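You operate a simulated robot arm through the tools that you are given. There is no shell and no other tool. Be economical: measure what you need, move in short steps, check, and stop when the job is done.

Carry out the task below with a simulated robot arm. There is one attempt and no reset: what you move stays moved.

Task
Lift the yellow tray out, change the white pan's water and put the tray back.
Fine: park it on the tray carriage; drain the pan empty, then refill it over the blue line; leave both cream valves shut and the other trays alone.

Only the result counts: the job must be done as asked and must still hold three seconds after the hand-in. Knocking over, shifting, dropping, spilling or breaking anything else fails it.

Robot
A 6-joint arm with a two-finger parallel gripper on a trunk, on a base that drives. Base frame: it is fixed to the floor where the robot stands at the start and does not move with it; the origin is under the middle of the robot, x ahead of it, y to its left, z up; the surface under the hand at the start is at about z = 803. Units: mm, degrees, N and s.
With the tool pointing down near the work surface it reaches from about 320 to 820 mm from the robot's upright axis, wherever it stands. Its first joint turns from -166.0 to 166.0 degrees. Places, roughly: carriage bed [700, 900, 800]; cream drain valve [400, 200, 900]; cream tank valve [600, 200, 900]; grey tray (16x8x5 cm) [800, 1200, 200]; inside of the white pan [500, 200, 800]; purple tray (16x8x5 cm) [400, 1300, 800]; white pan [500, 200, 800]. Payload 3.43 kg.
The TCP is the grasp point between the finger pads, 34 mm short of the fingertips. In the tool frame z runs along the fingers and y along their closing line. The gripper opens to 128 mm. The fingers are 24 mm wide and 12 mm thick; the gripper's body (48 by 130 mm) begins 96 mm behind the TCP.
Orientation is told as [roll, pitch, yaw] about the base's x, y, z axes, in that order, counted from this pose: with the fingers straight down and closing along the base's y, the tool's x points along the base's -x, its y along +y and its z along -z.

Tools
- The arm moves only by the tool play_rows. Its argument "series" is a list of rows, each a list of 6 numbers: the shift along the tool's x, y, z in mm, then the turn, a rotation vector about the tool's x, y, z in degrees. In form: [[x, y, z, rx, ry, rz], ...]. A call has 1 to 20 rows; each row is the pose to reach, as a shift and turn from the pose commanded when the call began, along the tool's axes at that moment. "gripper" is the finger opening in mm, from 0 to 128, set as the call begins (left out, the last holds). Rows are played at 5 a second. More than 50 mm and 8.6 degrees between two rows, or a gripper value outside its range, and nothing of the call is played. Where a pose cannot be reached the arm comes as near as it can. A force on the tool above 50 N (or 10 N above the force at the start of the call, whichever is more), or a blocked arm, ends the call early, and 0.2 s more pass. Each finger travels about 45 mm/s and halts on what it meets, pressing with about 38 N; the grip force reading is that of the motor and also rises with nothing between the fingers. The clock runs only during rows and for 0.2 s after the last one: add rows that repeat a pose to give the fingers time. It gives the time, the measured TCP pose, the force on the tool (base axes), the opening and the grip force at its end, in the units of the frame above (readings bear some noise), with the torque about the TCP (base axes, N m) and any sound that the robot's microphone picked up.
- Cameras (640 x 400 px; columns grow to the right, rows downward): "scene" is now at [16.4, 166.9, 1518.4]; the picture's right is [0.10, -0.99, 0.00], its down [-0.74, -0.07, -0.67] and it looks along [0.67, 0.07, -0.74] (base axes); focal length 214 px, centre (320, 200). "wrist" rides on the gripper at [76, -11, -160] in the tool frame; the picture's right is [0.15, 0.99, 0.00], its down [-0.88, 0.13, -0.46] and it looks along [-0.45, 0.07, 0.89] (tool axes); focal length 234 px, centre (320, 200). There is no depth. A picture from a camera that has moved, and an enlarged one, comes with that camera's place and axes in the base frame and with its lens. The place of the scene camera against the robot may be out by one fixed shift of up to 18 mm in any direction.
- get_image(camera): a new picture of that camera. The clock stands still meanwhile.
- roll_base(legs): drives the robot by 1 to 6 legs, each [ahead, turn to the left] in mm and degrees, along the robot's own axes; the way and the turn of a leg run together, so that a leg with both is an arc; at most 1500 mm and 180 degrees a leg. The arm and the cameras ride along, it lands a little off, and it stops where it bumps. It gives what a move gives.
- head_to(pan, tilt): turns the head with the scene camera to pan (to the left, within 155 degrees either way) and tilt (down, from -29 to 69), counted from straight ahead of the robot. It gives what a move gives.
- enlarge(camera, box): a new picture of the part [left, top, right, bottom] of that camera's present view, enlarged. The clock stands still meanwhile.
- finish_job(): hands the job in; it is judged then, once.

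Work in short steps. Places have to be worked out from the pictures, the camera data and where the tool is seen: move nearer, look again, correct. Check each grasp and each placing, and mend what went wrong. You have 120 turns and 90 pictures in all, those below and enlarged ones among them. Open the gripper and draw the arm clear of the work before you hand the job in, unless the task says otherwise; then end with one line.

The tools are called after "Call:" as name(argument=value, ...) on one line, values as JSON. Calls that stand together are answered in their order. play_rows: Moves the arm, as the interface text tells. Its arguments: {"type":"object","properties":{"series":{"type":"array"},"gripper":{"type":"number"}},"required":["series"]} The other tools are called the same way: roll_base (legs) drives the base; head_to (pan, tilt) turns the head that bears the scene camera; get_image (camera) takes a picture; enlarge (camera, box) takes an enlarged picture of a part of a camera's view; finish_job () hands the job in.

At the start:

```text
t: 0.0
eef_pos: [411.6, 364.6, 1119.0]
ee_rot: [0.0, -0.1, -0.3]
wrist_force: [-0.4, 0.2, 0.3]
ft_torque: [-0.03, -0.01, 0.01]
opening: 128.3
gripper_force: 0.0
robot x, y, heading: [0.1, 5.8, 0.3]
head pan, tilt: [5.8, 47.8]
```

scene: 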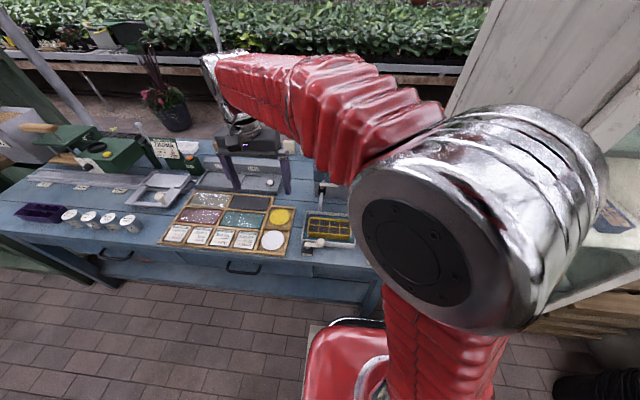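
wrist: 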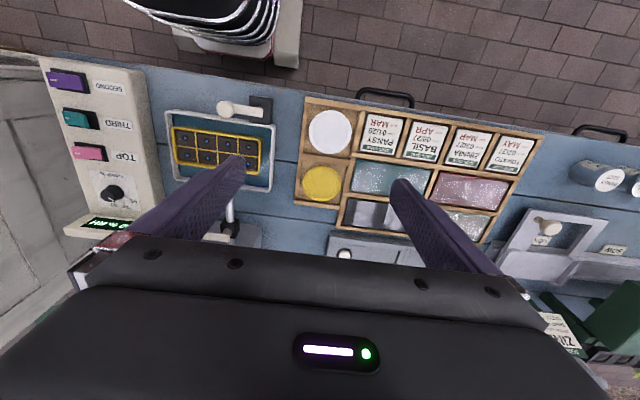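

The wrist picture shows the yellow tray in the white pan, with a cream lever in front. I enlarge that region and look around for the carriage.

Call:
enlarge(camera="wrist", box=[40, 50, 300, 250])

Call:
enlarge(camera="scene", box=[0, 100, 380, 300])

```text
2.00 times, centred on (170, 150) of wrist
camera zoom: at [335.6, 352.8, 1279.4], right [-0.14, 0.99, 0.0], down [0.88, 0.13, 0.46], along [0.45, 0.06, -0.89], focal length 468 px, centre (620, 300)
```

zoom: 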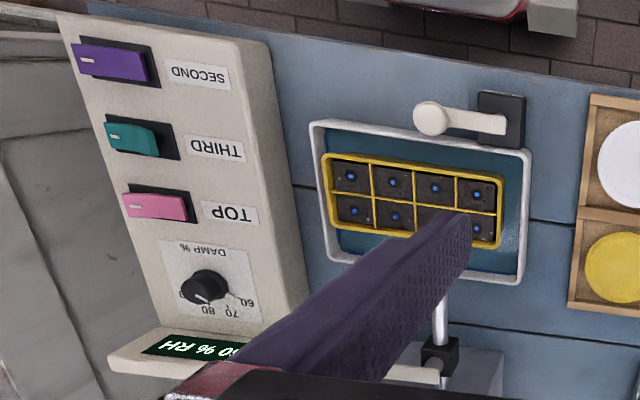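

```text
1.68 times, centred on (190, 200) of scene
camera zoom: at [16.4, 166.9, 1518.4], right [0.1, -0.99, 0.0], down [-0.74, -0.07, -0.67], along [0.67, 0.07, -0.74], focal length 361 px, centre (539, 200)
```

zoom: 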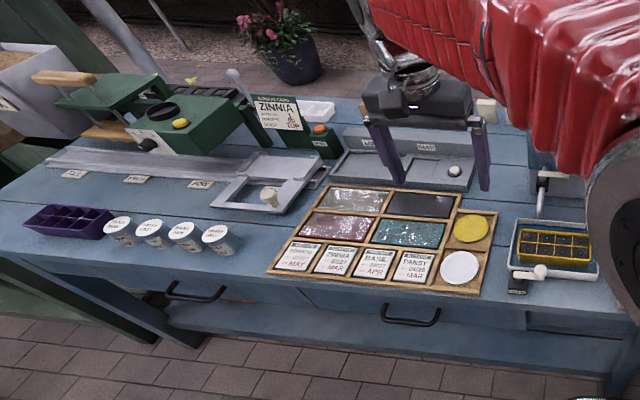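

The pan is near (480, 180). The carriage is the grey frame near (650, 950). I move the hand right and slightly back to look into the pan and at the valves.

Call:
play_rows(series=[[0, -45, 0, 0, 0, 0], [0, -90, 0, 0, 0, 0], [10, -135, 0, 0, 0, 0], [20, -170, 0, 0, 0, 0], [20, -170, 0, 0, 0, 0]])

Call:
get_image(camera="wrist")

Call:
get_image(camera="scene")

```text
t: 1.2
eef_pos: [392.2, 194.6, 1119.6]
ee_rot: [0.1, 0.1, -0.3]
wrist_force: [0.0, -0.6, 0.2]
ft_torque: [0.06, -0.01, 0.0]
opening: 128.1
gripper_force: 0.1
robot x, y, heading: [-1.3, 4.1, -0.2]
head pan, tilt: [5.8, 47.8]
```

```text
85 pictures are left
camera wrist: at [315.8, 182.8, 1280.6], right [-0.14, 0.99, 0.0], down [0.88, 0.13, 0.46], along [0.45, 0.06, -0.89], focal length 234 px, centre (320, 200)
```

wrist: 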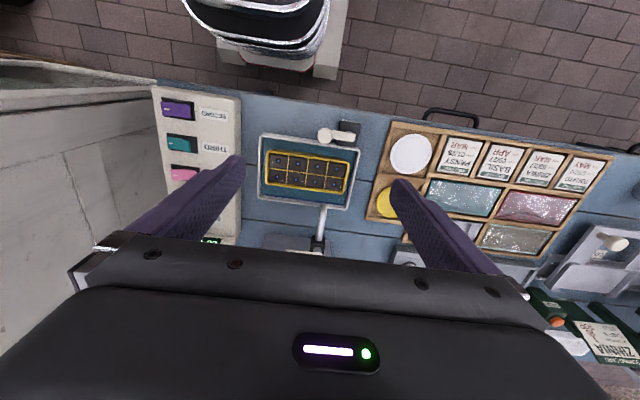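

```text
84 pictures are left
camera scene: at [16.4, 166.9, 1518.4], right [0.1, -0.99, 0.0], down [-0.74, -0.07, -0.67], along [0.67, 0.07, -0.74], focal length 214 px, centre (320, 200)
```

scene: 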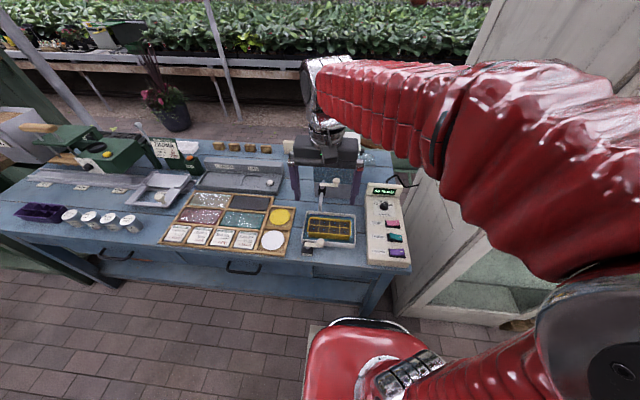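

Both views now show the pan and the tank valve; I enlarge them.

Call:
enlarge(camera="wrist", box=[230, 110, 390, 240])

Call:
enlarge(camera="scene", box=[270, 140, 420, 270])

Call:
enlarge(camera="scene", box=[0, 110, 280, 240])

```text
3.08 times, centred on (310, 175) of wrist
camera zoom: at [315.8, 182.8, 1280.6], right [-0.14, 0.99, 0.0], down [0.88, 0.13, 0.46], along [0.45, 0.06, -0.89], focal length 720 px, centre (351, 277)
```

zoom: 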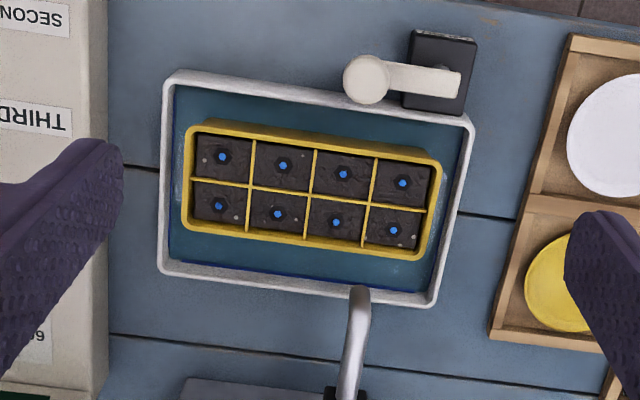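

```text
3.08 times, centred on (345, 205) of scene
camera zoom: at [16.4, 166.9, 1518.4], right [0.1, -0.99, 0.0], down [-0.74, -0.07, -0.67], along [0.67, 0.07, -0.74], focal length 660 px, centre (243, 185)
```

zoom: 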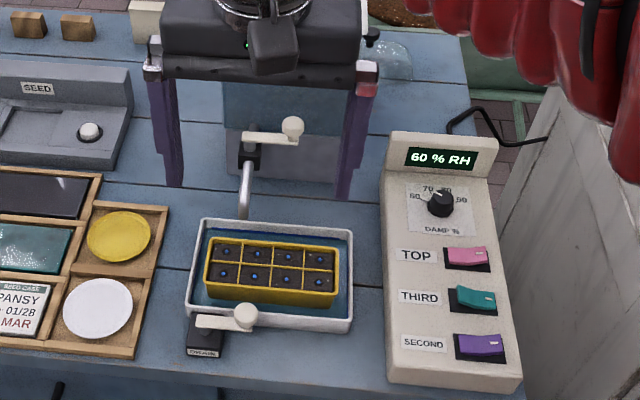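

```text
2.29 times, centred on (140, 175) of scene
camera zoom: at [16.4, 166.9, 1518.4], right [0.1, -0.99, 0.0], down [-0.74, -0.07, -0.67], along [0.67, 0.07, -0.74], focal length 490 px, centre (731, 257)
```

zoom: 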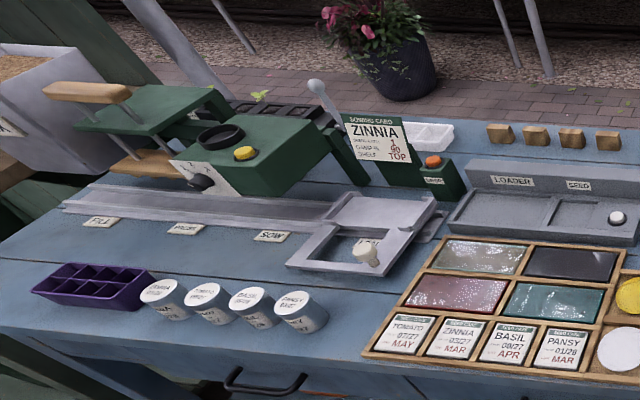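

Tray seems centred near (483, 178), aligned with the base axes. I lower the hand and pull it back for a closer look at levers, spout and rims.

Call:
play_rows(series=[[25, -5, 40, 0, 0, 0], [50, -10, 75, 0, 0, 0], [55, -10, 110, 0, 0, 0], [55, -10, 110, 0, 0, 0]])

Call:
get_image(camera="wrist")

```text
t: 2.2
eef_pos: [336.8, 185.3, 1012.1]
ee_rot: [0.0, -0.1, -0.3]
wrist_force: [0.3, -0.6, -0.1]
ft_torque: [0.02, 0.01, -0.01]
opening: 127.8
gripper_force: 0.1
robot x, y, heading: [-1.3, 4.5, -0.4]
head pan, tilt: [5.8, 47.8]
```

```text
80 pictures are left
camera wrist: at [260.1, 173.8, 1170.5], right [-0.14, 0.99, 0.0], down [0.88, 0.13, 0.46], along [0.45, 0.06, -0.89], focal length 234 px, centre (320, 200)
```

wrist: 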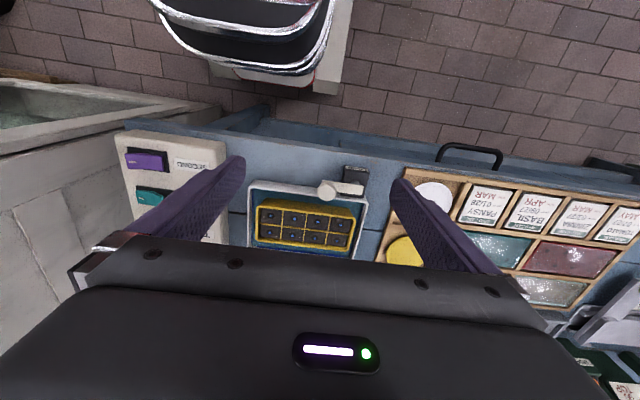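

The gripper hides what lies behind the pan here; the scene camera should now see the tank better.

Call:
enlarge(camera="scene", box=[230, 100, 430, 280])

```text
2.22 times, centred on (330, 190) of scene
camera zoom: at [16.3, 166.9, 1518.4], right [0.1, -0.99, 0.0], down [-0.74, -0.07, -0.67], along [0.67, 0.07, -0.74], focal length 477 px, centre (298, 222)
```

zoom: 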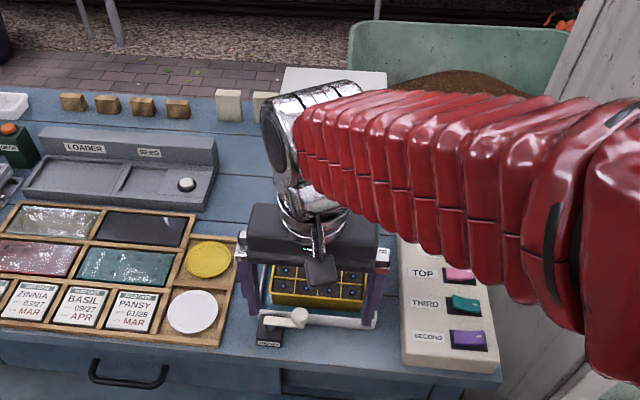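

I swing the hand to the left, up, to give the scene camera a clear view of tank and pan.

Call:
play_rows(series=[[0, 40, -25, 0, 0, 0], [-20, 85, -50, 0, 0, 0], [-40, 130, -75, 0, 0, 0], [-40, 178, -90, 0, 0, 0], [-40, 225, -90, 0, 0, 0], [-40, 270, -90, 0, 0, 0], [-40, 315, -90, 0, 0, 0], [-40, 315, -90, 0, 0, 0]])

Call:
head_to(pan=0, tilt=40)

Call:
get_image(camera="scene")

```text
refused: row 2 steps farther than a row can; nothing moved
```

```text
t: 2.9
eef_pos: [335.3, 185.6, 1011.3]
ee_rot: [0.0, -0.1, -0.3]
wrist_force: [-0.8, 0.1, 0.2]
ft_torque: [0.01, 0.01, 0.02]
opening: 128.0
gripper_force: 0.0
robot x, y, heading: [1.3, 4.6, 0.0]
head pan, tilt: [0.0, 40.0]
```

```text
78 pictures are left
camera scene: at [22.7, 159.0, 1529.6], right [0.0, -1.0, 0.0], down [-0.64, 0.0, -0.77], along [0.77, 0.0, -0.64], focal length 214 px, centre (320, 200)
```

scene: 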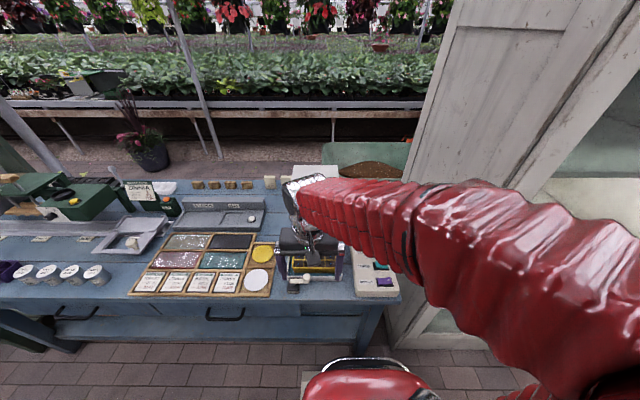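

Refused for step size; same move with smaller steps.

Call:
play_rows(series=[[0, 35, -25, 0, 0, 0], [-10, 75, -45, 0, 0, 0], [-20, 115, -65, 0, 0, 0], [-30, 157, -85, 0, 0, 0], [-40, 200, -90, 0, 0, 0], [-40, 245, -90, 0, 0, 0], [-40, 290, -90, 0, 0, 0], [-40, 315, -90, 0, 0, 0], [-40, 315, -90, 0, 0, 0]])

Call:
enlarge(camera="scene", box=[220, 150, 420, 310])

```text
t: 4.9
eef_pos: [377.3, 499.2, 1099.5]
ee_rot: [0.0, 0.0, -0.2]
wrist_force: [0.3, -0.1, 0.8]
ft_torque: [0.0, 0.03, -0.02]
opening: 128.1
gripper_force: 0.1
robot x, y, heading: [-2.6, 3.2, -0.4]
head pan, tilt: [0.0, 40.0]
```

```text
2.50 times, centred on (320, 230) of scene
camera zoom: at [22.9, 159.0, 1529.6], right [0.0, -1.0, 0.0], down [-0.64, 0.0, -0.77], along [0.77, 0.0, -0.64], focal length 536 px, centre (320, 125)
```

zoom: 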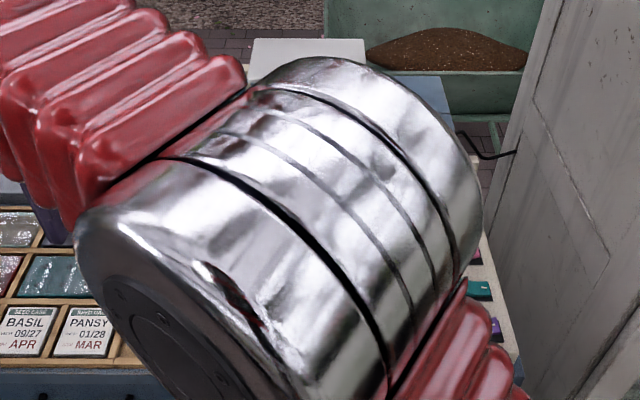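

The elbow blocks the view from here. I bring the hand back to the right of the pan, where the scene camera should see past it.

Call:
play_rows(series=[[0, -45, -5, 0, 0, 0], [0, -90, -10, 0, 0, 0], [0, -135, -20, 0, 0, 0], [0, -180, -30, 0, 0, 0], [0, -225, -40, 0, 0, 0], [0, -270, -50, 0, 0, 0], [5, -315, -50, 0, 0, 0], [10, -360, -50, 0, 0, 0], [15, -400, -50, 0, 0, 0], [15, -400, -50, 0, 0, 0]])

Call:
enlarge(camera="scene", box=[220, 150, 420, 310])

Call:
get_image(camera="wrist")

```text
t: 7.1
eef_pos: [358.5, 98.3, 1150.2]
ee_rot: [-0.1, -0.1, -0.2]
wrist_force: [0.5, -0.4, -0.2]
ft_torque: [0.0, 0.02, 0.01]
opening: 128.1
gripper_force: 0.0
robot x, y, heading: [1.1, 2.7, 0.1]
head pan, tilt: [0.0, 40.0]
```

```text
2.50 times, centred on (320, 230) of scene
camera zoom: at [22.7, 158.9, 1529.6], right [0.0, -1.0, 0.0], down [-0.64, 0.0, -0.77], along [0.77, 0.0, -0.64], focal length 536 px, centre (320, 125)
```

zoom: 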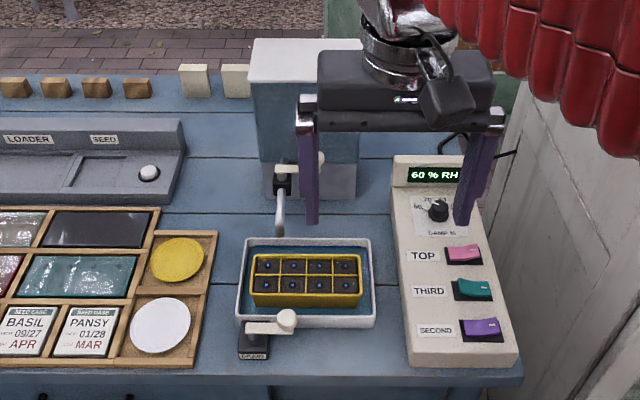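

```text
75 pictures are left
camera wrist: at [282.7, 86.7, 1309.9], right [-0.14, 0.99, 0.0], down [0.88, 0.13, 0.46], along [0.45, 0.06, -0.89], focal length 234 px, centre (320, 200)
```

wrist: 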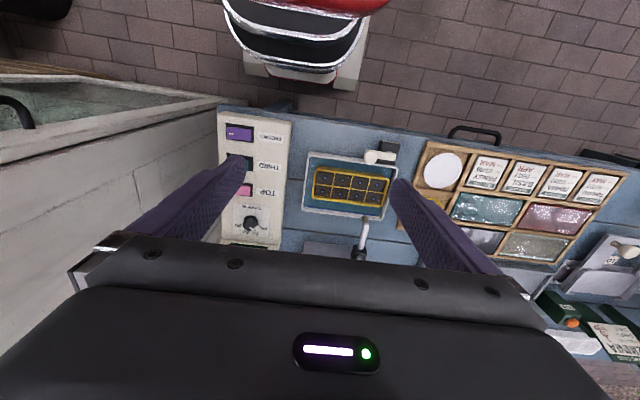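

Tank is set back (x≥~680, top ~1060), so the hand has room above the pan. I turn the tool 90° (closing along x) and bring it above the tray.

Call:
play_rows(series=[[-12, 7, 5, 0, 0, -8.2], [-24, 14, 10, 0, 0, -16.4], [-36, 21, 20, 0, 0, -24.6], [-48, 28, 35, 0, 0, -32.8], [-60, 35, 50, 0, 0, -41], [-72, 42, 65, 0, 0, -49.2], [-84, 49, 80, 0, 0, -57.4], [-96, 56, 95, 0, 0, -65.6], [-108, 62, 110, 0, 0, -73.8], [-118, 67, 125, 0, 0, -82], [-125, 67, 140, 0, 0, -90], [-125, 67, 140, 0, 0, -90]])

Call:
get_image(camera="wrist")

Call:
get_image(camera="scene")

```text
t: 9.7
eef_pos: [486.2, 164.7, 1010.0]
ee_rot: [-0.1, -0.1, 89.8]
wrist_force: [0.2, -0.9, 0.5]
ft_torque: [0.02, 0.03, 0.01]
opening: 128.2
gripper_force: 0.0
robot x, y, heading: [-0.2, 2.9, -0.1]
head pan, tilt: [0.0, 40.0]
```

```text
74 pictures are left
camera wrist: at [496.6, 88.9, 1169.4], right [-0.99, -0.14, 0.0], down [-0.13, 0.88, 0.46], along [-0.06, 0.45, -0.89], focal length 234 px, centre (320, 200)
```

wrist: 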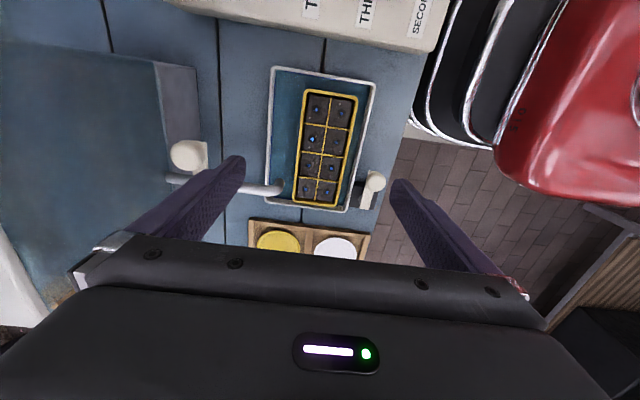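

```text
73 pictures are left
camera scene: at [23.0, 158.9, 1529.6], right [0.0, -1.0, 0.0], down [-0.64, 0.0, -0.77], along [0.77, 0.0, -0.64], focal length 214 px, centre (320, 200)
```

scene: 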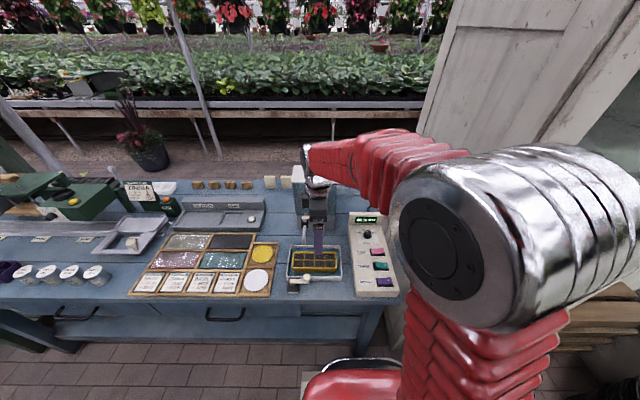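

Good view. I enlarge the wrist view of pan, tray and levers.

Call:
enlarge(camera="wrist", box=[160, 50, 400, 220])

```text
2.35 times, centred on (280, 135) of wrist
camera zoom: at [496.6, 88.9, 1169.4], right [-0.99, -0.14, 0.0], down [-0.13, 0.88, 0.46], along [-0.06, 0.45, -0.89], focal length 551 px, centre (414, 353)
```

zoom: 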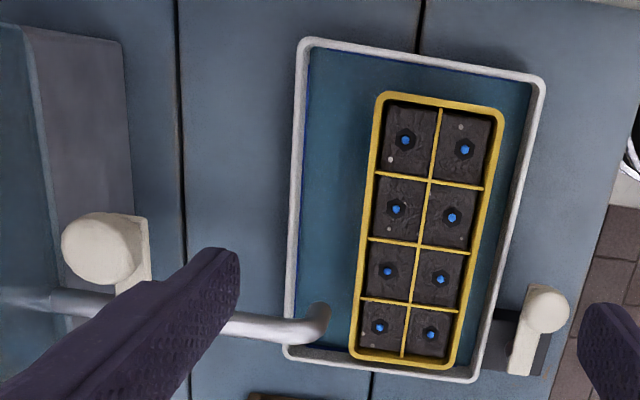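

The tray sits close to the near (−x) pan wall; I need to know that gap. I move the camera over the near edge and lower.

Call:
play_rows(series=[[8, 20, 30, 0, 0, 0], [16, 40, 55, 0, 0, 0], [25, 56, 80, 0, 0, 0], [25, 56, 80, 0, 0, 0]])

Call:
enlarge(camera="wrist", box=[180, 40, 420, 220])

```text
t: 10.7
eef_pos: [427.7, 141.1, 929.8]
ee_rot: [-0.1, 0.0, 89.6]
wrist_force: [0.4, -0.1, -0.1]
ft_torque: [0.02, 0.03, -0.01]
opening: 127.9
gripper_force: 0.0
robot x, y, heading: [-0.4, 2.2, -0.1]
head pan, tilt: [0.0, 40.0]
```

```text
2.22 times, centred on (300, 130) of wrist
camera zoom: at [439.8, 64.2, 1089.5], right [-0.99, -0.14, 0.0], down [-0.13, 0.88, 0.46], along [-0.06, 0.45, -0.89], focal length 520 px, centre (364, 356)
```

zoom: 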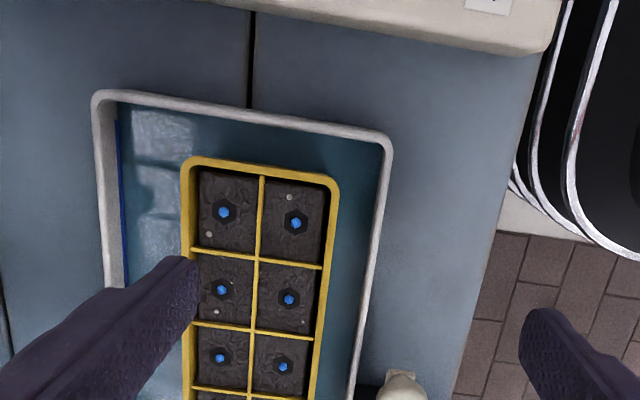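

Triangulated: tray rim z≈848, edges x≈447–516, pan rim z≈820, gap to near wall ≈20 mm. I set the opening to 82 and line up above the tray centre at (483, 178).

Call:
play_rows(series=[[-15, -20, 0, 0, 0, 0], [-30, -40, 0, 0, 0, 0], [-37, -55, 20, 0, 0, 0], [-37, -55, 30, 0, 0, 0], [-37, -55, 30, 0, 0, 0]], gripper=82)

Call:
get_image(camera="wrist")

Call:
enlarge(camera="scene", box=[260, 190, 380, 310])

```text
t: 11.9
eef_pos: [485.6, 177.5, 900.5]
ee_rot: [-0.1, 0.0, 89.7]
wrist_force: [0.0, 0.1, -0.5]
ft_torque: [0.02, 0.0, 0.01]
opening: 82.3
gripper_force: 0.1
robot x, y, heading: [-1.7, 4.6, 0.1]
head pan, tilt: [0.0, 40.0]
```

```text
70 pictures are left
camera wrist: at [495.9, 101.3, 1059.8], right [-0.99, -0.14, 0.0], down [-0.13, 0.88, 0.46], along [-0.06, 0.45, -0.89], focal length 234 px, centre (320, 200)
```

wrist: 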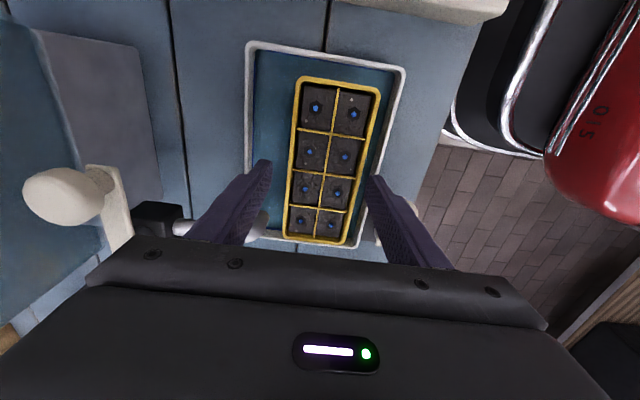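

```text
3.33 times, centred on (320, 250) of scene
camera zoom: at [23.0, 158.9, 1529.6], right [0.0, -1.0, 0.0], down [-0.64, 0.0, -0.77], along [0.77, 0.0, -0.64], focal length 715 px, centre (320, 33)
```

zoom: 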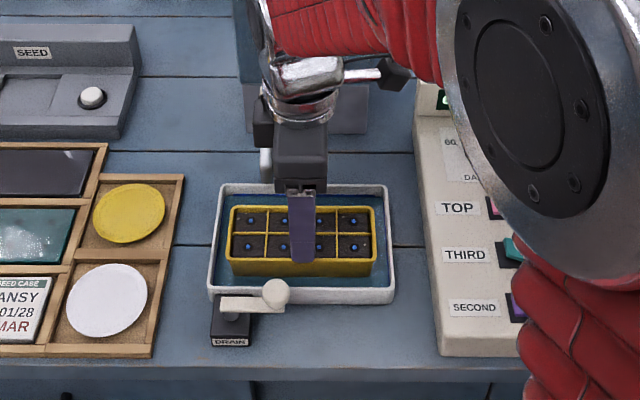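

Fingers straddle the tray with a 3 mm offset; tank knob is at about (614, 169, 955), clear of the hand. I shift 3 mm and descend to z≈843.

Call:
play_rows(series=[[0, 3, 8, 0, 0, 0], [0, 3, 20, 0, 0, 0], [0, 3, 32, 0, 0, 0], [0, 3, 45, 0, 0, 0], [0, 3, 57, 0, 0, 0], [0, 3, 57, 0, 0, 0]])

Call:
get_image(camera="wrist")

```text
t: 13.3
eef_pos: [482.3, 178.7, 843.6]
ee_rot: [0.0, 0.0, 89.8]
wrist_force: [0.5, 0.0, 0.3]
ft_torque: [-0.02, 0.0, 0.02]
opening: 82.1
gripper_force: 0.1
robot x, y, heading: [-0.2, 3.2, -0.1]
head pan, tilt: [0.0, 40.0]
```

```text
68 pictures are left
camera wrist: at [492.5, 101.5, 1002.3], right [-0.99, -0.14, 0.0], down [-0.13, 0.88, 0.46], along [-0.06, 0.45, -0.89], focal length 234 px, centre (320, 200)
```

wrist: 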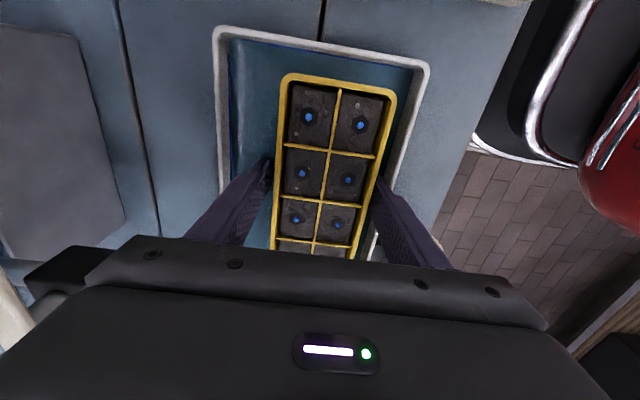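

No contact; fingers are beside the tray. I close the gripper (82→~68).

Call:
play_rows(series=[[0, 0, 0, 0, 0, 0], [0, 0, 0, 0, 0, 0], [0, 0, 0, 0, 0, 0], [0, 0, 0, 0, 0, 0], [0, 0, 0, 0, 0, 0]], gripper=40)

```text
t: 14.5
eef_pos: [481.7, 177.7, 841.5]
ee_rot: [0.0, -0.1, 89.7]
wrist_force: [0.5, -0.5, -0.3]
ft_torque: [-0.02, 0.0, 0.0]
opening: 69.2
gripper_force: 37.7
robot x, y, heading: [-1.1, 3.4, 0.1]
head pan, tilt: [0.0, 40.0]
```

Gripped at 69 mm. I lift straight up slowly to clear the pan, and look.

Call:
play_rows(series=[[0, 0, -8, 0, 0, 0], [0, 0, -16, 0, 0, 0], [0, 0, -26, 0, 0, 0], [0, 2, -38, 0, 0, 0], [0, 5, -52, 0, 0, 0], [0, 10, -70, 0, 0, 0], [0, 10, -70, 0, 0, 0]])

Call:
get_image(camera="wrist")

Call:
enlarge(camera="scene", box=[240, 180, 400, 300])

```text
t: 16.1
eef_pos: [472.3, 177.3, 913.4]
ee_rot: [0.1, 0.0, 89.7]
wrist_force: [1.0, 0.2, -2.4]
ft_torque: [-0.01, 0.0, 0.01]
opening: 69.1
gripper_force: 38.0
robot x, y, heading: [0.6, 3.1, 0.2]
head pan, tilt: [0.0, 40.0]
```

```text
67 pictures are left
camera wrist: at [482.1, 101.3, 1073.0], right [-0.99, -0.14, 0.0], down [-0.13, 0.88, 0.46], along [-0.06, 0.45, -0.89], focal length 234 px, centre (320, 200)
```

wrist: 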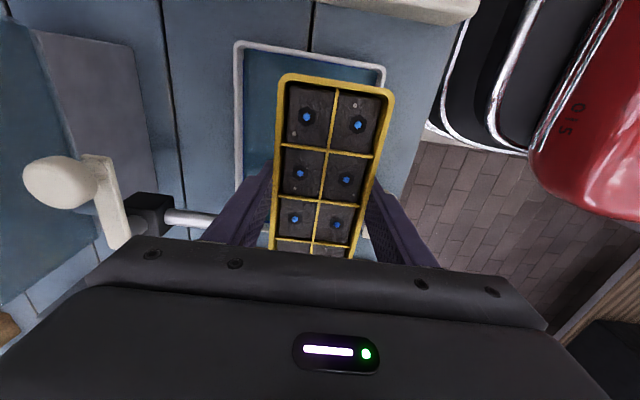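

```text
3.33 times, centred on (320, 240) of scene
camera zoom: at [23.1, 159.0, 1529.6], right [0.0, -1.0, 0.0], down [-0.64, 0.0, -0.77], along [0.77, 0.0, -0.64], focal length 715 px, centre (320, 67)
```

zoom: 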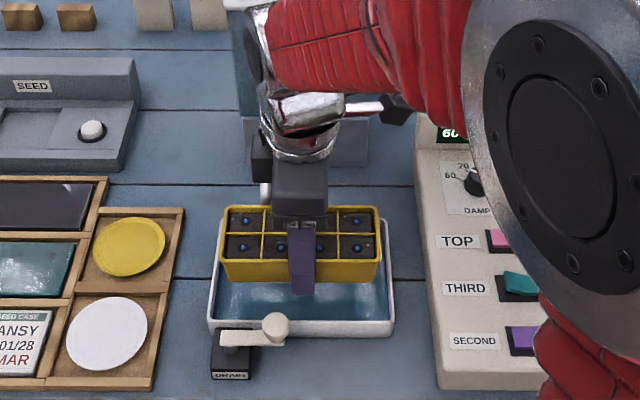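

Tray is out and level. I raise it high and draw it in, then look left and behind with the head before driving.

Call:
play_rows(series=[[0, 10, -40, 0, 0, 0], [0, 20, -80, 0, 0, 0], [0, 30, -120, 0, 0, 0], [0, 40, -160, 0, 0, 0], [0, 50, -190, 0, 0, 0], [0, 50, -190, 0, 0, 0]])

Call:
head_to(pan=70, tilt=35)

Call:
get_image(camera="scene")

Call:
head_to(pan=150, tilt=40)

Call:
get_image(camera="scene")

```text
t: 17.5
eef_pos: [421.4, 178.3, 1103.2]
ee_rot: [-0.1, 0.0, 89.7]
wrist_force: [0.2, -0.2, -2.0]
ft_torque: [-0.01, 0.0, 0.0]
opening: 69.1
gripper_force: 37.6
robot x, y, heading: [0.1, 2.8, 0.2]
head pan, tilt: [0.0, 40.0]
```

```text
t: 18.9
eef_pos: [422.7, 177.7, 1102.9]
ee_rot: [-0.2, -0.1, 89.7]
wrist_force: [0.4, -0.8, -2.0]
ft_torque: [-0.02, 0.01, -0.03]
opening: 69.1
gripper_force: 37.9
robot x, y, heading: [0.6, 5.7, -0.0]
head pan, tilt: [70.0, 35.0]
```

```text
65 pictures are left
camera scene: at [-31.9, 241.7, 1537.2], right [0.94, -0.34, 0.0], down [-0.2, -0.54, -0.82], along [0.28, 0.77, -0.57], focal length 214 px, centre (320, 200)
```

scene: 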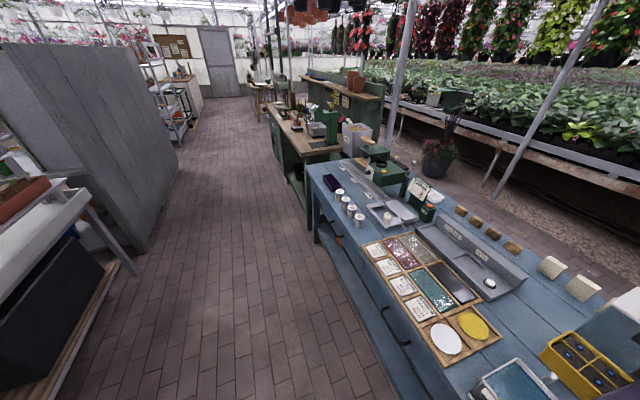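

```text
t: 20.4
eef_pos: [422.5, 178.8, 1104.0]
ee_rot: [-0.1, 0.0, 89.7]
wrist_force: [-0.4, 0.2, -2.0]
ft_torque: [0.0, 0.01, 0.04]
opening: 68.9
gripper_force: 38.0
robot x, y, heading: [1.8, 2.4, -0.3]
head pan, tilt: [150.0, 40.0]
```

```text
64 pictures are left
camera scene: at [-135.7, 201.6, 1529.7], right [0.5, 0.87, 0.0], down [0.56, -0.32, -0.77], along [-0.66, 0.38, -0.64], focal length 214 px, centre (320, 200)
```

scene: 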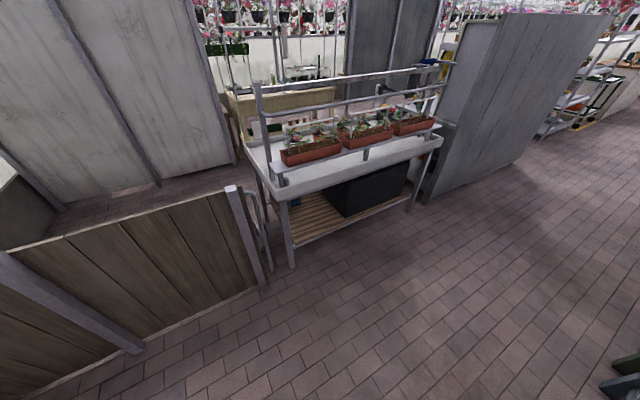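

The aisle is free. I back off 200, turn left, drive 800 along the bench, turn back and return to the bench.

Call:
roll_base(legs=[[-200, 0], [0, 90], [800, 0], [0, -90], [190, 0]])

Call:
head_to(pan=0, tilt=45)

Call:
get_image(camera="scene")

Call:
get_image(camera="wrist")

```text
t: 40.1
eef_pos: [411.4, 973.6, 1102.8]
ee_rot: [-0.1, 0.0, 89.2]
wrist_force: [-0.5, 0.0, -2.0]
ft_torque: [-0.01, 0.04, -0.03]
opening: 69.0
gripper_force: 37.7
robot x, y, heading: [-12.3, 827.4, -0.5]
head pan, tilt: [150.0, 40.0]
```

```text
t: 42.4
eef_pos: [412.1, 973.2, 1103.6]
ee_rot: [-0.1, -0.1, 89.2]
wrist_force: [0.0, -0.8, -2.6]
ft_torque: [0.0, 0.0, 0.04]
opening: 69.1
gripper_force: 37.7
robot x, y, heading: [-11.3, 828.1, -0.5]
head pan, tilt: [0.0, 45.0]
```

```text
63 pictures are left
camera scene: at [9.7, 983.5, 1522.4], right [-0.01, -1.0, 0.0], down [-0.71, 0.01, -0.71], along [0.71, -0.01, -0.71], focal length 214 px, centre (320, 200)
```

scene: 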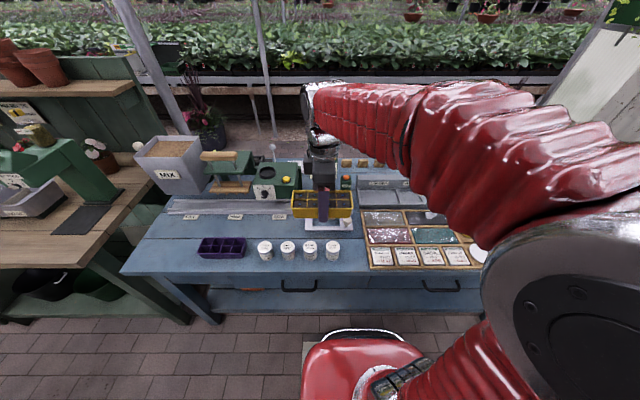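

```text
62 pictures are left
camera wrist: at [422.0, 896.8, 1263.0], right [-0.99, -0.13, 0.0], down [-0.12, 0.88, 0.46], along [-0.06, 0.45, -0.89], focal length 234 px, centre (320, 200)
```

wrist: 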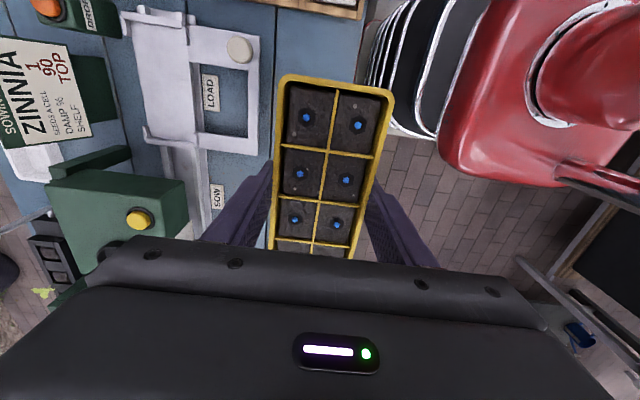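

Over at the left now. I enlarge both views on the carriage to understand its bed.

Call:
enlarge(camera="wrist", box=[100, 0, 300, 220])

Call:
enlarge(camera="scene", box=[140, 140, 440, 270])

```text
1.82 times, centred on (200, 110) of wrist
camera zoom: at [422.0, 896.8, 1263.0], right [-0.99, -0.13, 0.0], down [-0.12, 0.88, 0.46], along [-0.06, 0.45, -0.89], focal length 426 px, centre (538, 364)
```

zoom: 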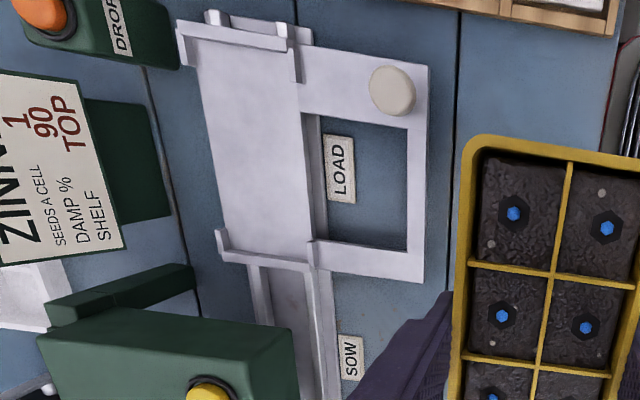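

```text
2.13 times, centred on (290, 205) of scene
camera zoom: at [9.7, 983.5, 1522.4], right [-0.01, -1.0, 0.0], down [-0.71, 0.01, -0.71], along [0.71, -0.01, -0.71], focal length 458 px, centre (384, 189)
```

zoom: 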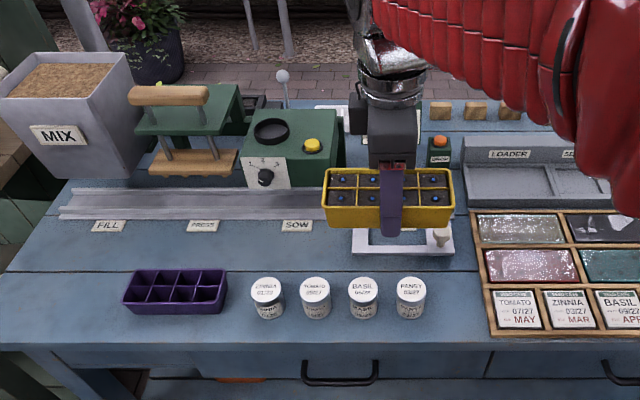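

Carriage bed spans about x 633–728, y 857–1027 with corner lips. I move nearer at height, then look again to fix heights of bed and the ZINNIA card.

Call:
play_rows(series=[[0, -45, 0, 0, 0, 0], [10, -90, 0, 0, 0, 0], [20, -130, 0, 0, 0, 0], [30, -170, 0, 0, 0, 0], [35, -190, 0, 0, 0, 0], [35, -190, 0, 0, 0, 0]])

Call:
get_image(camera="wrist")

Call:
get_image(camera="scene")

```text
t: 43.8
eef_pos: [601.8, 935.1, 1104.3]
ee_rot: [0.0, -0.1, 89.3]
wrist_force: [-0.8, 0.2, -1.3]
ft_torque: [0.0, 0.01, 0.01]
opening: 69.1
gripper_force: 38.5
robot x, y, heading: [-10.0, 828.5, -0.5]
head pan, tilt: [0.0, 45.0]
```

```text
59 pictures are left
camera wrist: at [611.8, 858.9, 1262.3], right [-0.99, -0.13, 0.0], down [-0.12, 0.88, 0.46], along [-0.06, 0.45, -0.89], focal length 234 px, centre (320, 200)
```

wrist: 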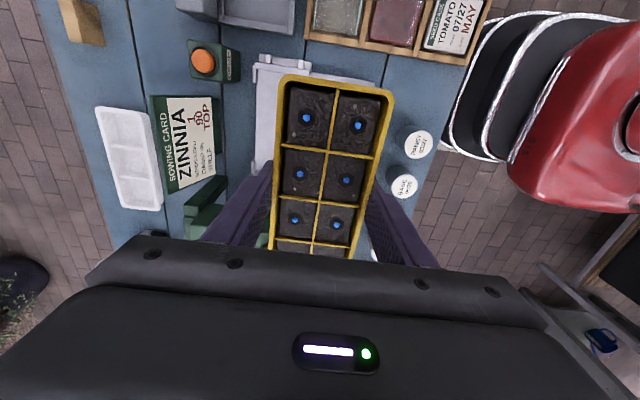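

```text
58 pictures are left
camera scene: at [9.9, 983.5, 1522.3], right [-0.01, -1.0, 0.0], down [-0.71, 0.01, -0.71], along [0.71, -0.01, -0.71], focal length 214 px, centre (320, 200)
```

scene: 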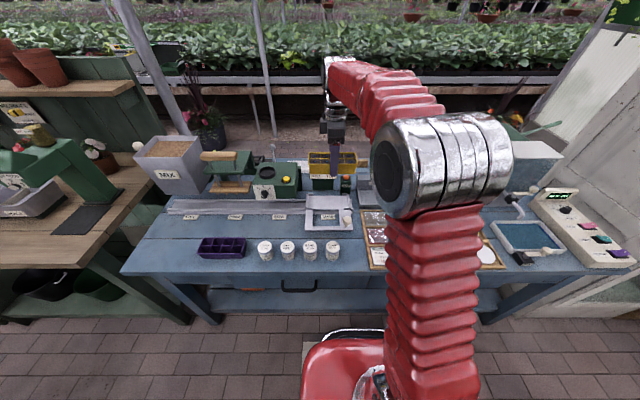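

Card's near edge is at x≈764, clear. For precision I go lower beside the bed (tray offset toward me) and view the bed lips again.

Call:
play_rows(series=[[0, 20, 40, 0, 0, 0], [-5, 42, 80, 0, 0, 0], [-5, 42, 120, 0, 0, 0], [-5, 42, 144, 0, 0, 0], [-5, 42, 144, 0, 0, 0]])

Call:
enlarge(camera="wrist", box=[90, 0, 310, 220])

```text
t: 45.0
eef_pos: [560.3, 939.4, 959.2]
ee_rot: [-0.1, 0.0, 89.3]
wrist_force: [0.4, -0.2, -1.8]
ft_torque: [-0.03, -0.06, 0.03]
opening: 69.1
gripper_force: 38.4
robot x, y, heading: [-9.2, 827.7, -0.8]
head pan, tilt: [0.0, 45.0]
```

```text
1.82 times, centred on (200, 110) of wrist
camera zoom: at [570.2, 864.6, 1118.6], right [-0.99, -0.13, 0.0], down [-0.12, 0.88, 0.46], along [-0.06, 0.45, -0.89], focal length 426 px, centre (538, 364)
```

zoom: 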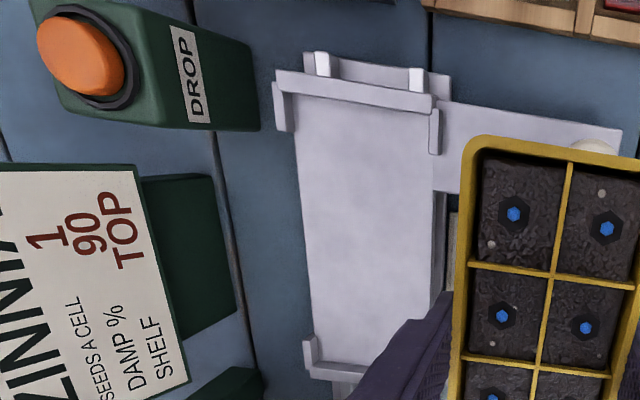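

Bed inside lips: x 637–720, y 856–1034, centre (678.5, 945). I move the tray over it and lower to just above.

Call:
play_rows(series=[[-1, -40, 0, 0, 0, 0], [-3, -80, 0, 0, 0, 0], [-3, -118, 0, 0, 0, 0], [-3, -118, 25, 0, 0, 0], [-3, -118, 50, 0, 0, 0], [-3, -118, 74, 0, 0, 0], [-3, -118, 74, 0, 0, 0]])

Call:
get_image(camera="wrist")

Call:
enlarge(camera="scene", box=[250, 120, 410, 260])

```text
t: 46.6
eef_pos: [678.4, 942.4, 885.4]
ee_rot: [-0.1, 0.0, 89.3]
wrist_force: [-0.4, 0.5, -1.8]
ft_torque: [0.01, 0.01, 0.01]
opening: 69.1
gripper_force: 38.3
robot x, y, heading: [-10.8, 827.6, -0.3]
head pan, tilt: [0.0, 45.0]
```

```text
56 pictures are left
camera wrist: at [689.1, 866.5, 1045.0], right [-0.99, -0.13, 0.0], down [-0.12, 0.88, 0.46], along [-0.06, 0.45, -0.89], focal length 234 px, centre (320, 200)
```

wrist: 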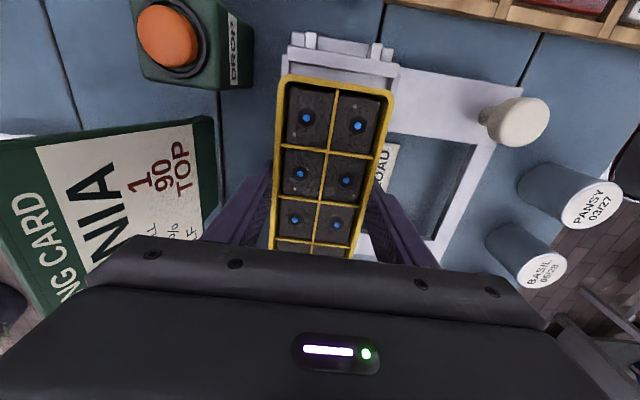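

```text
2.86 times, centred on (330, 190) of scene
camera zoom: at [10.1, 983.5, 1522.3], right [-0.01, -1.0, 0.0], down [-0.71, 0.01, -0.71], along [0.71, -0.01, -0.71], focal length 613 px, centre (291, 229)
```

zoom: 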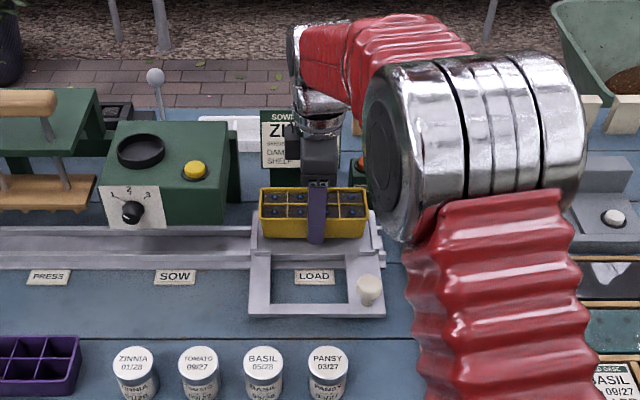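

Tray is above the bed within the lips. I lower gently in small steps and watch the force.

Call:
play_rows(series=[[0, 0, 5, 0, 0, 0], [0, 0, 10, 0, 0, 0], [0, 0, 14, 0, 0, 0], [0, 0, 16, 0, 0, 0], [0, 0, 16, 0, 0, 0]])

```text
t: 47.8
eef_pos: [678.5, 942.2, 868.9]
ee_rot: [0.0, 0.0, 89.3]
wrist_force: [-0.3, -0.3, 0.0]
ft_torque: [-0.13, 0.03, -0.03]
opening: 69.3
gripper_force: 37.5
robot x, y, heading: [-11.1, 824.5, -0.9]
head pan, tilt: [0.0, 45.0]
```

Force shows first contact (−1.8→0). Another 1–2 mm.

Call:
play_rows(series=[[0, 0, 1, 0, 0, 0], [0, 0, 2, 0, 0, 0], [0, 0, 2, 0, 0, 0]])

```text
t: 48.6
eef_pos: [678.7, 944.3, 868.1]
ee_rot: [-0.2, 0.0, 89.3]
wrist_force: [-0.6, 1.4, 13.0]
ft_torque: [-1.09, 0.24, -0.01]
opening: 69.2
gripper_force: 37.5
robot x, y, heading: [-12.2, 831.5, -0.7]
head pan, tilt: [0.0, 45.0]
```

Contact of 13 N is at the −y end; I check in the pictures whether it sits on the bed or on a lip.

Call:
enlarge(camera="wrist", box=[220, 10, 460, 220])

Call:
enlarge(camera="scene", box=[290, 150, 370, 220])

```text
1.90 times, centred on (340, 115) of wrist
camera zoom: at [688.5, 866.6, 1028.2], right [-0.99, -0.13, 0.0], down [-0.12, 0.88, 0.46], along [-0.06, 0.45, -0.89], focal length 446 px, centre (282, 362)
```

zoom: 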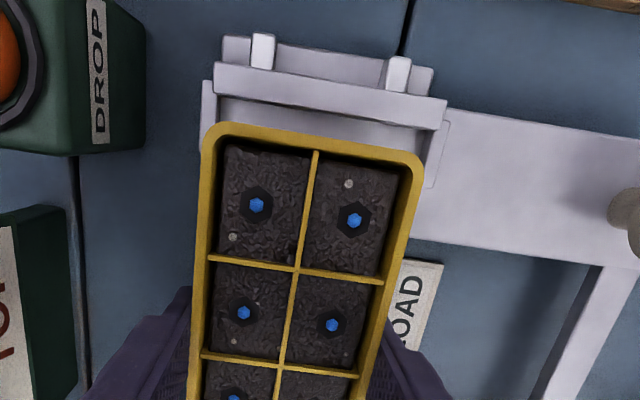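

```text
5.71 times, centred on (330, 185) of scene
camera zoom: at [9.5, 983.5, 1522.4], right [-0.01, -1.0, 0.0], down [-0.71, 0.01, -0.71], along [0.71, -0.01, -0.71], focal length 1226 px, centre (263, 286)
```

zoom: 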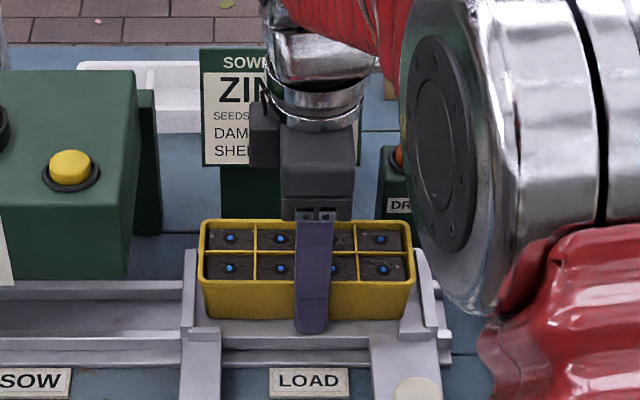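

Tray rests within the lips. I open to 88 and lift straight up.

Call:
play_rows(series=[[0, 0, -1, 0, 0, 0], [0, 0, -1, 0, 0, 0], [0, 0, -1, 0, 0, 0], [0, 0, -1, 0, 0, 0]], gripper=88)

Call:
play_rows(series=[[0, 0, -8, 0, 0, 0], [0, 0, -20, 0, 0, 0], [0, 0, -40, 0, 0, 0], [0, 0, -75, 0, 0, 0], [0, 0, -115, 0, 0, 0], [0, 0, -160, 0, 0, 0], [0, 0, -205, 0, 0, 0], [0, 0, -240, 0, 0, 0], [0, 0, -240, 0, 0, 0]])

Call:
get_image(camera="wrist")

```text
t: 49.6
eef_pos: [677.7, 944.0, 867.1]
ee_rot: [0.0, 0.1, 89.3]
wrist_force: [0.6, 0.6, -0.1]
ft_torque: [-0.03, 0.01, -0.02]
opening: 87.8
gripper_force: 0.1
robot x, y, heading: [-9.2, 829.2, -0.7]
head pan, tilt: [0.0, 45.0]
```

```text
t: 51.6
eef_pos: [677.4, 941.6, 1109.8]
ee_rot: [0.1, 0.0, 89.3]
wrist_force: [0.6, 0.5, -1.0]
ft_torque: [-0.02, 0.01, -0.01]
opening: 88.0
gripper_force: 0.1
robot x, y, heading: [-11.3, 829.1, -0.5]
head pan, tilt: [0.0, 45.0]
```

```text
52 pictures are left
camera wrist: at [687.9, 865.1, 1268.9], right [-0.99, -0.13, 0.0], down [-0.12, 0.88, 0.46], along [-0.06, 0.45, -0.89], focal length 234 px, centre (320, 200)
```

wrist: 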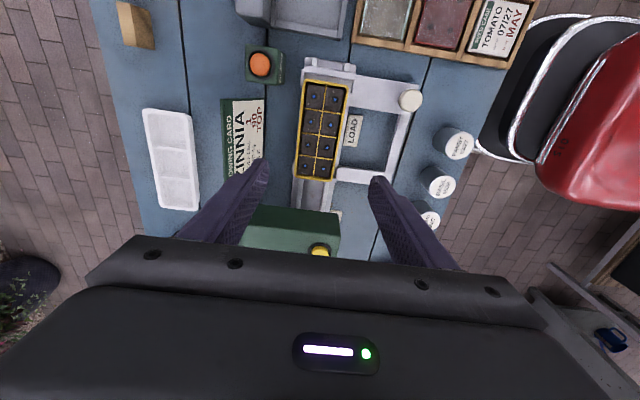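

Tray is parked well. I pull the hand in and drive back to the pan.

Call:
play_rows(series=[[0, 45, 0, 0, 0, 0], [0, 90, 0, 0, 0, 0], [0, 135, 0, 0, 0, 0], [-10, 180, 0, 0, 0, 0], [-20, 225, 0, 0, 0, 0], [-30, 260, 0, 0, 0, 0], [-30, 260, 0, 0, 0, 0]])

Call:
roll_base(legs=[[-190, 0], [0, -90], [810, 0], [0, 90], [190, 0]])

Call:
head_to(pan=0, tilt=45)

Call:
get_image(camera="scene")

```text
t: 53.2
eef_pos: [418.0, 977.3, 1108.3]
ee_rot: [-0.1, 0.0, 89.3]
wrist_force: [0.4, -0.1, 0.3]
ft_torque: [0.01, 0.0, -0.02]
opening: 88.1
gripper_force: 0.1
robot x, y, heading: [-13.1, 826.9, -0.7]
head pan, tilt: [0.0, 45.0]
```

```text
t: 72.9
eef_pos: [414.2, 188.3, 1109.4]
ee_rot: [-0.1, -0.1, 91.0]
wrist_force: [-0.5, 0.4, 1.1]
ft_torque: [-0.03, -0.03, -0.04]
opening: 88.4
gripper_force: 0.1
robot x, y, heading: [-9.2, -2.6, 1.0]
head pan, tilt: [0.0, 45.0]
```

```text
t: 73.5
eef_pos: [414.2, 189.0, 1110.3]
ee_rot: [-0.1, 0.0, 91.1]
wrist_force: [1.0, -0.2, 0.2]
ft_torque: [0.0, 0.01, -0.01]
opening: 88.0
gripper_force: 0.0
robot x, y, heading: [-12.0, -5.1, 1.2]
head pan, tilt: [0.0, 45.0]
```

```text
51 pictures are left
camera scene: at [6.0, 151.9, 1522.4], right [0.02, -1.0, 0.0], down [-0.71, -0.01, -0.71], along [0.71, 0.01, -0.71], focal length 214 px, centre (320, 200)
```

scene: 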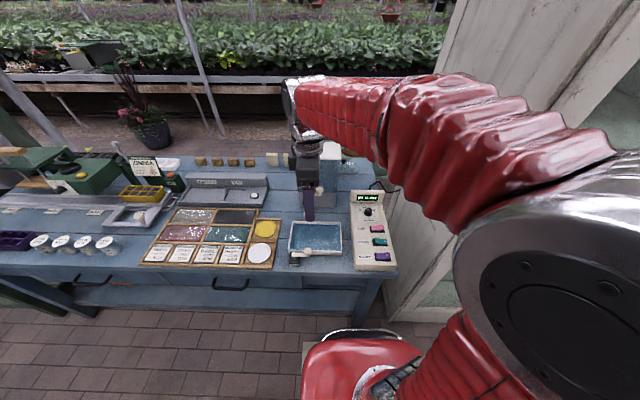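

Back at the pan. I lower the hand with the camera near the drain lever for a close look.

Call:
play_rows(series=[[5, 0, 40, 0, 0, 0], [10, 0, 80, 0, 0, 0], [15, 5, 110, 0, 0, 0], [15, 5, 110, 0, 0, 0]], gripper=0)

Call:
get_image(camera="wrist")

Call:
enlarge(camera="scene", box=[270, 190, 370, 280])

```text
t: 74.5
eef_pos: [409.4, 172.9, 998.7]
ee_rot: [-0.1, 0.0, 91.0]
wrist_force: [-0.5, -0.5, 0.4]
ft_torque: [0.04, 0.0, -0.02]
opening: 0.0
gripper_force: 0.0
robot x, y, heading: [-9.4, -6.3, 1.1]
head pan, tilt: [0.0, 45.0]
```

```text
50 pictures are left
camera wrist: at [421.4, 96.5, 1159.4], right [-0.99, -0.16, 0.0], down [-0.15, 0.88, 0.46], along [-0.07, 0.45, -0.89], focal length 234 px, centre (320, 200)
```

wrist: 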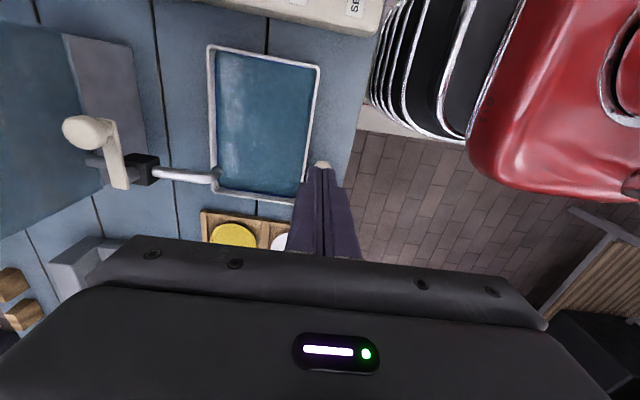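

```text
4.44 times, centred on (320, 235) of scene
camera zoom: at [6.1, 152.0, 1522.4], right [0.02, -1.0, 0.0], down [-0.71, -0.01, -0.71], along [0.71, 0.01, -0.71], focal length 953 px, centre (320, 44)
```

zoom: 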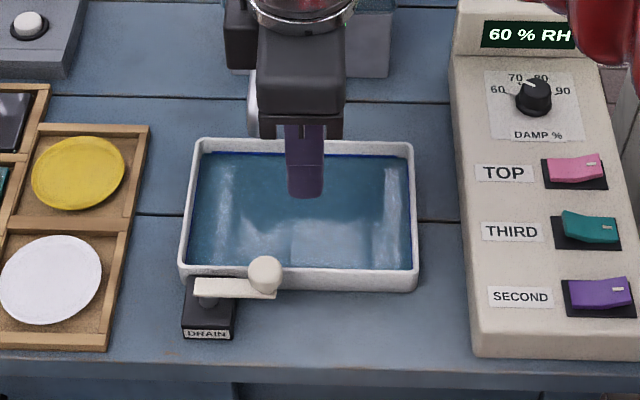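

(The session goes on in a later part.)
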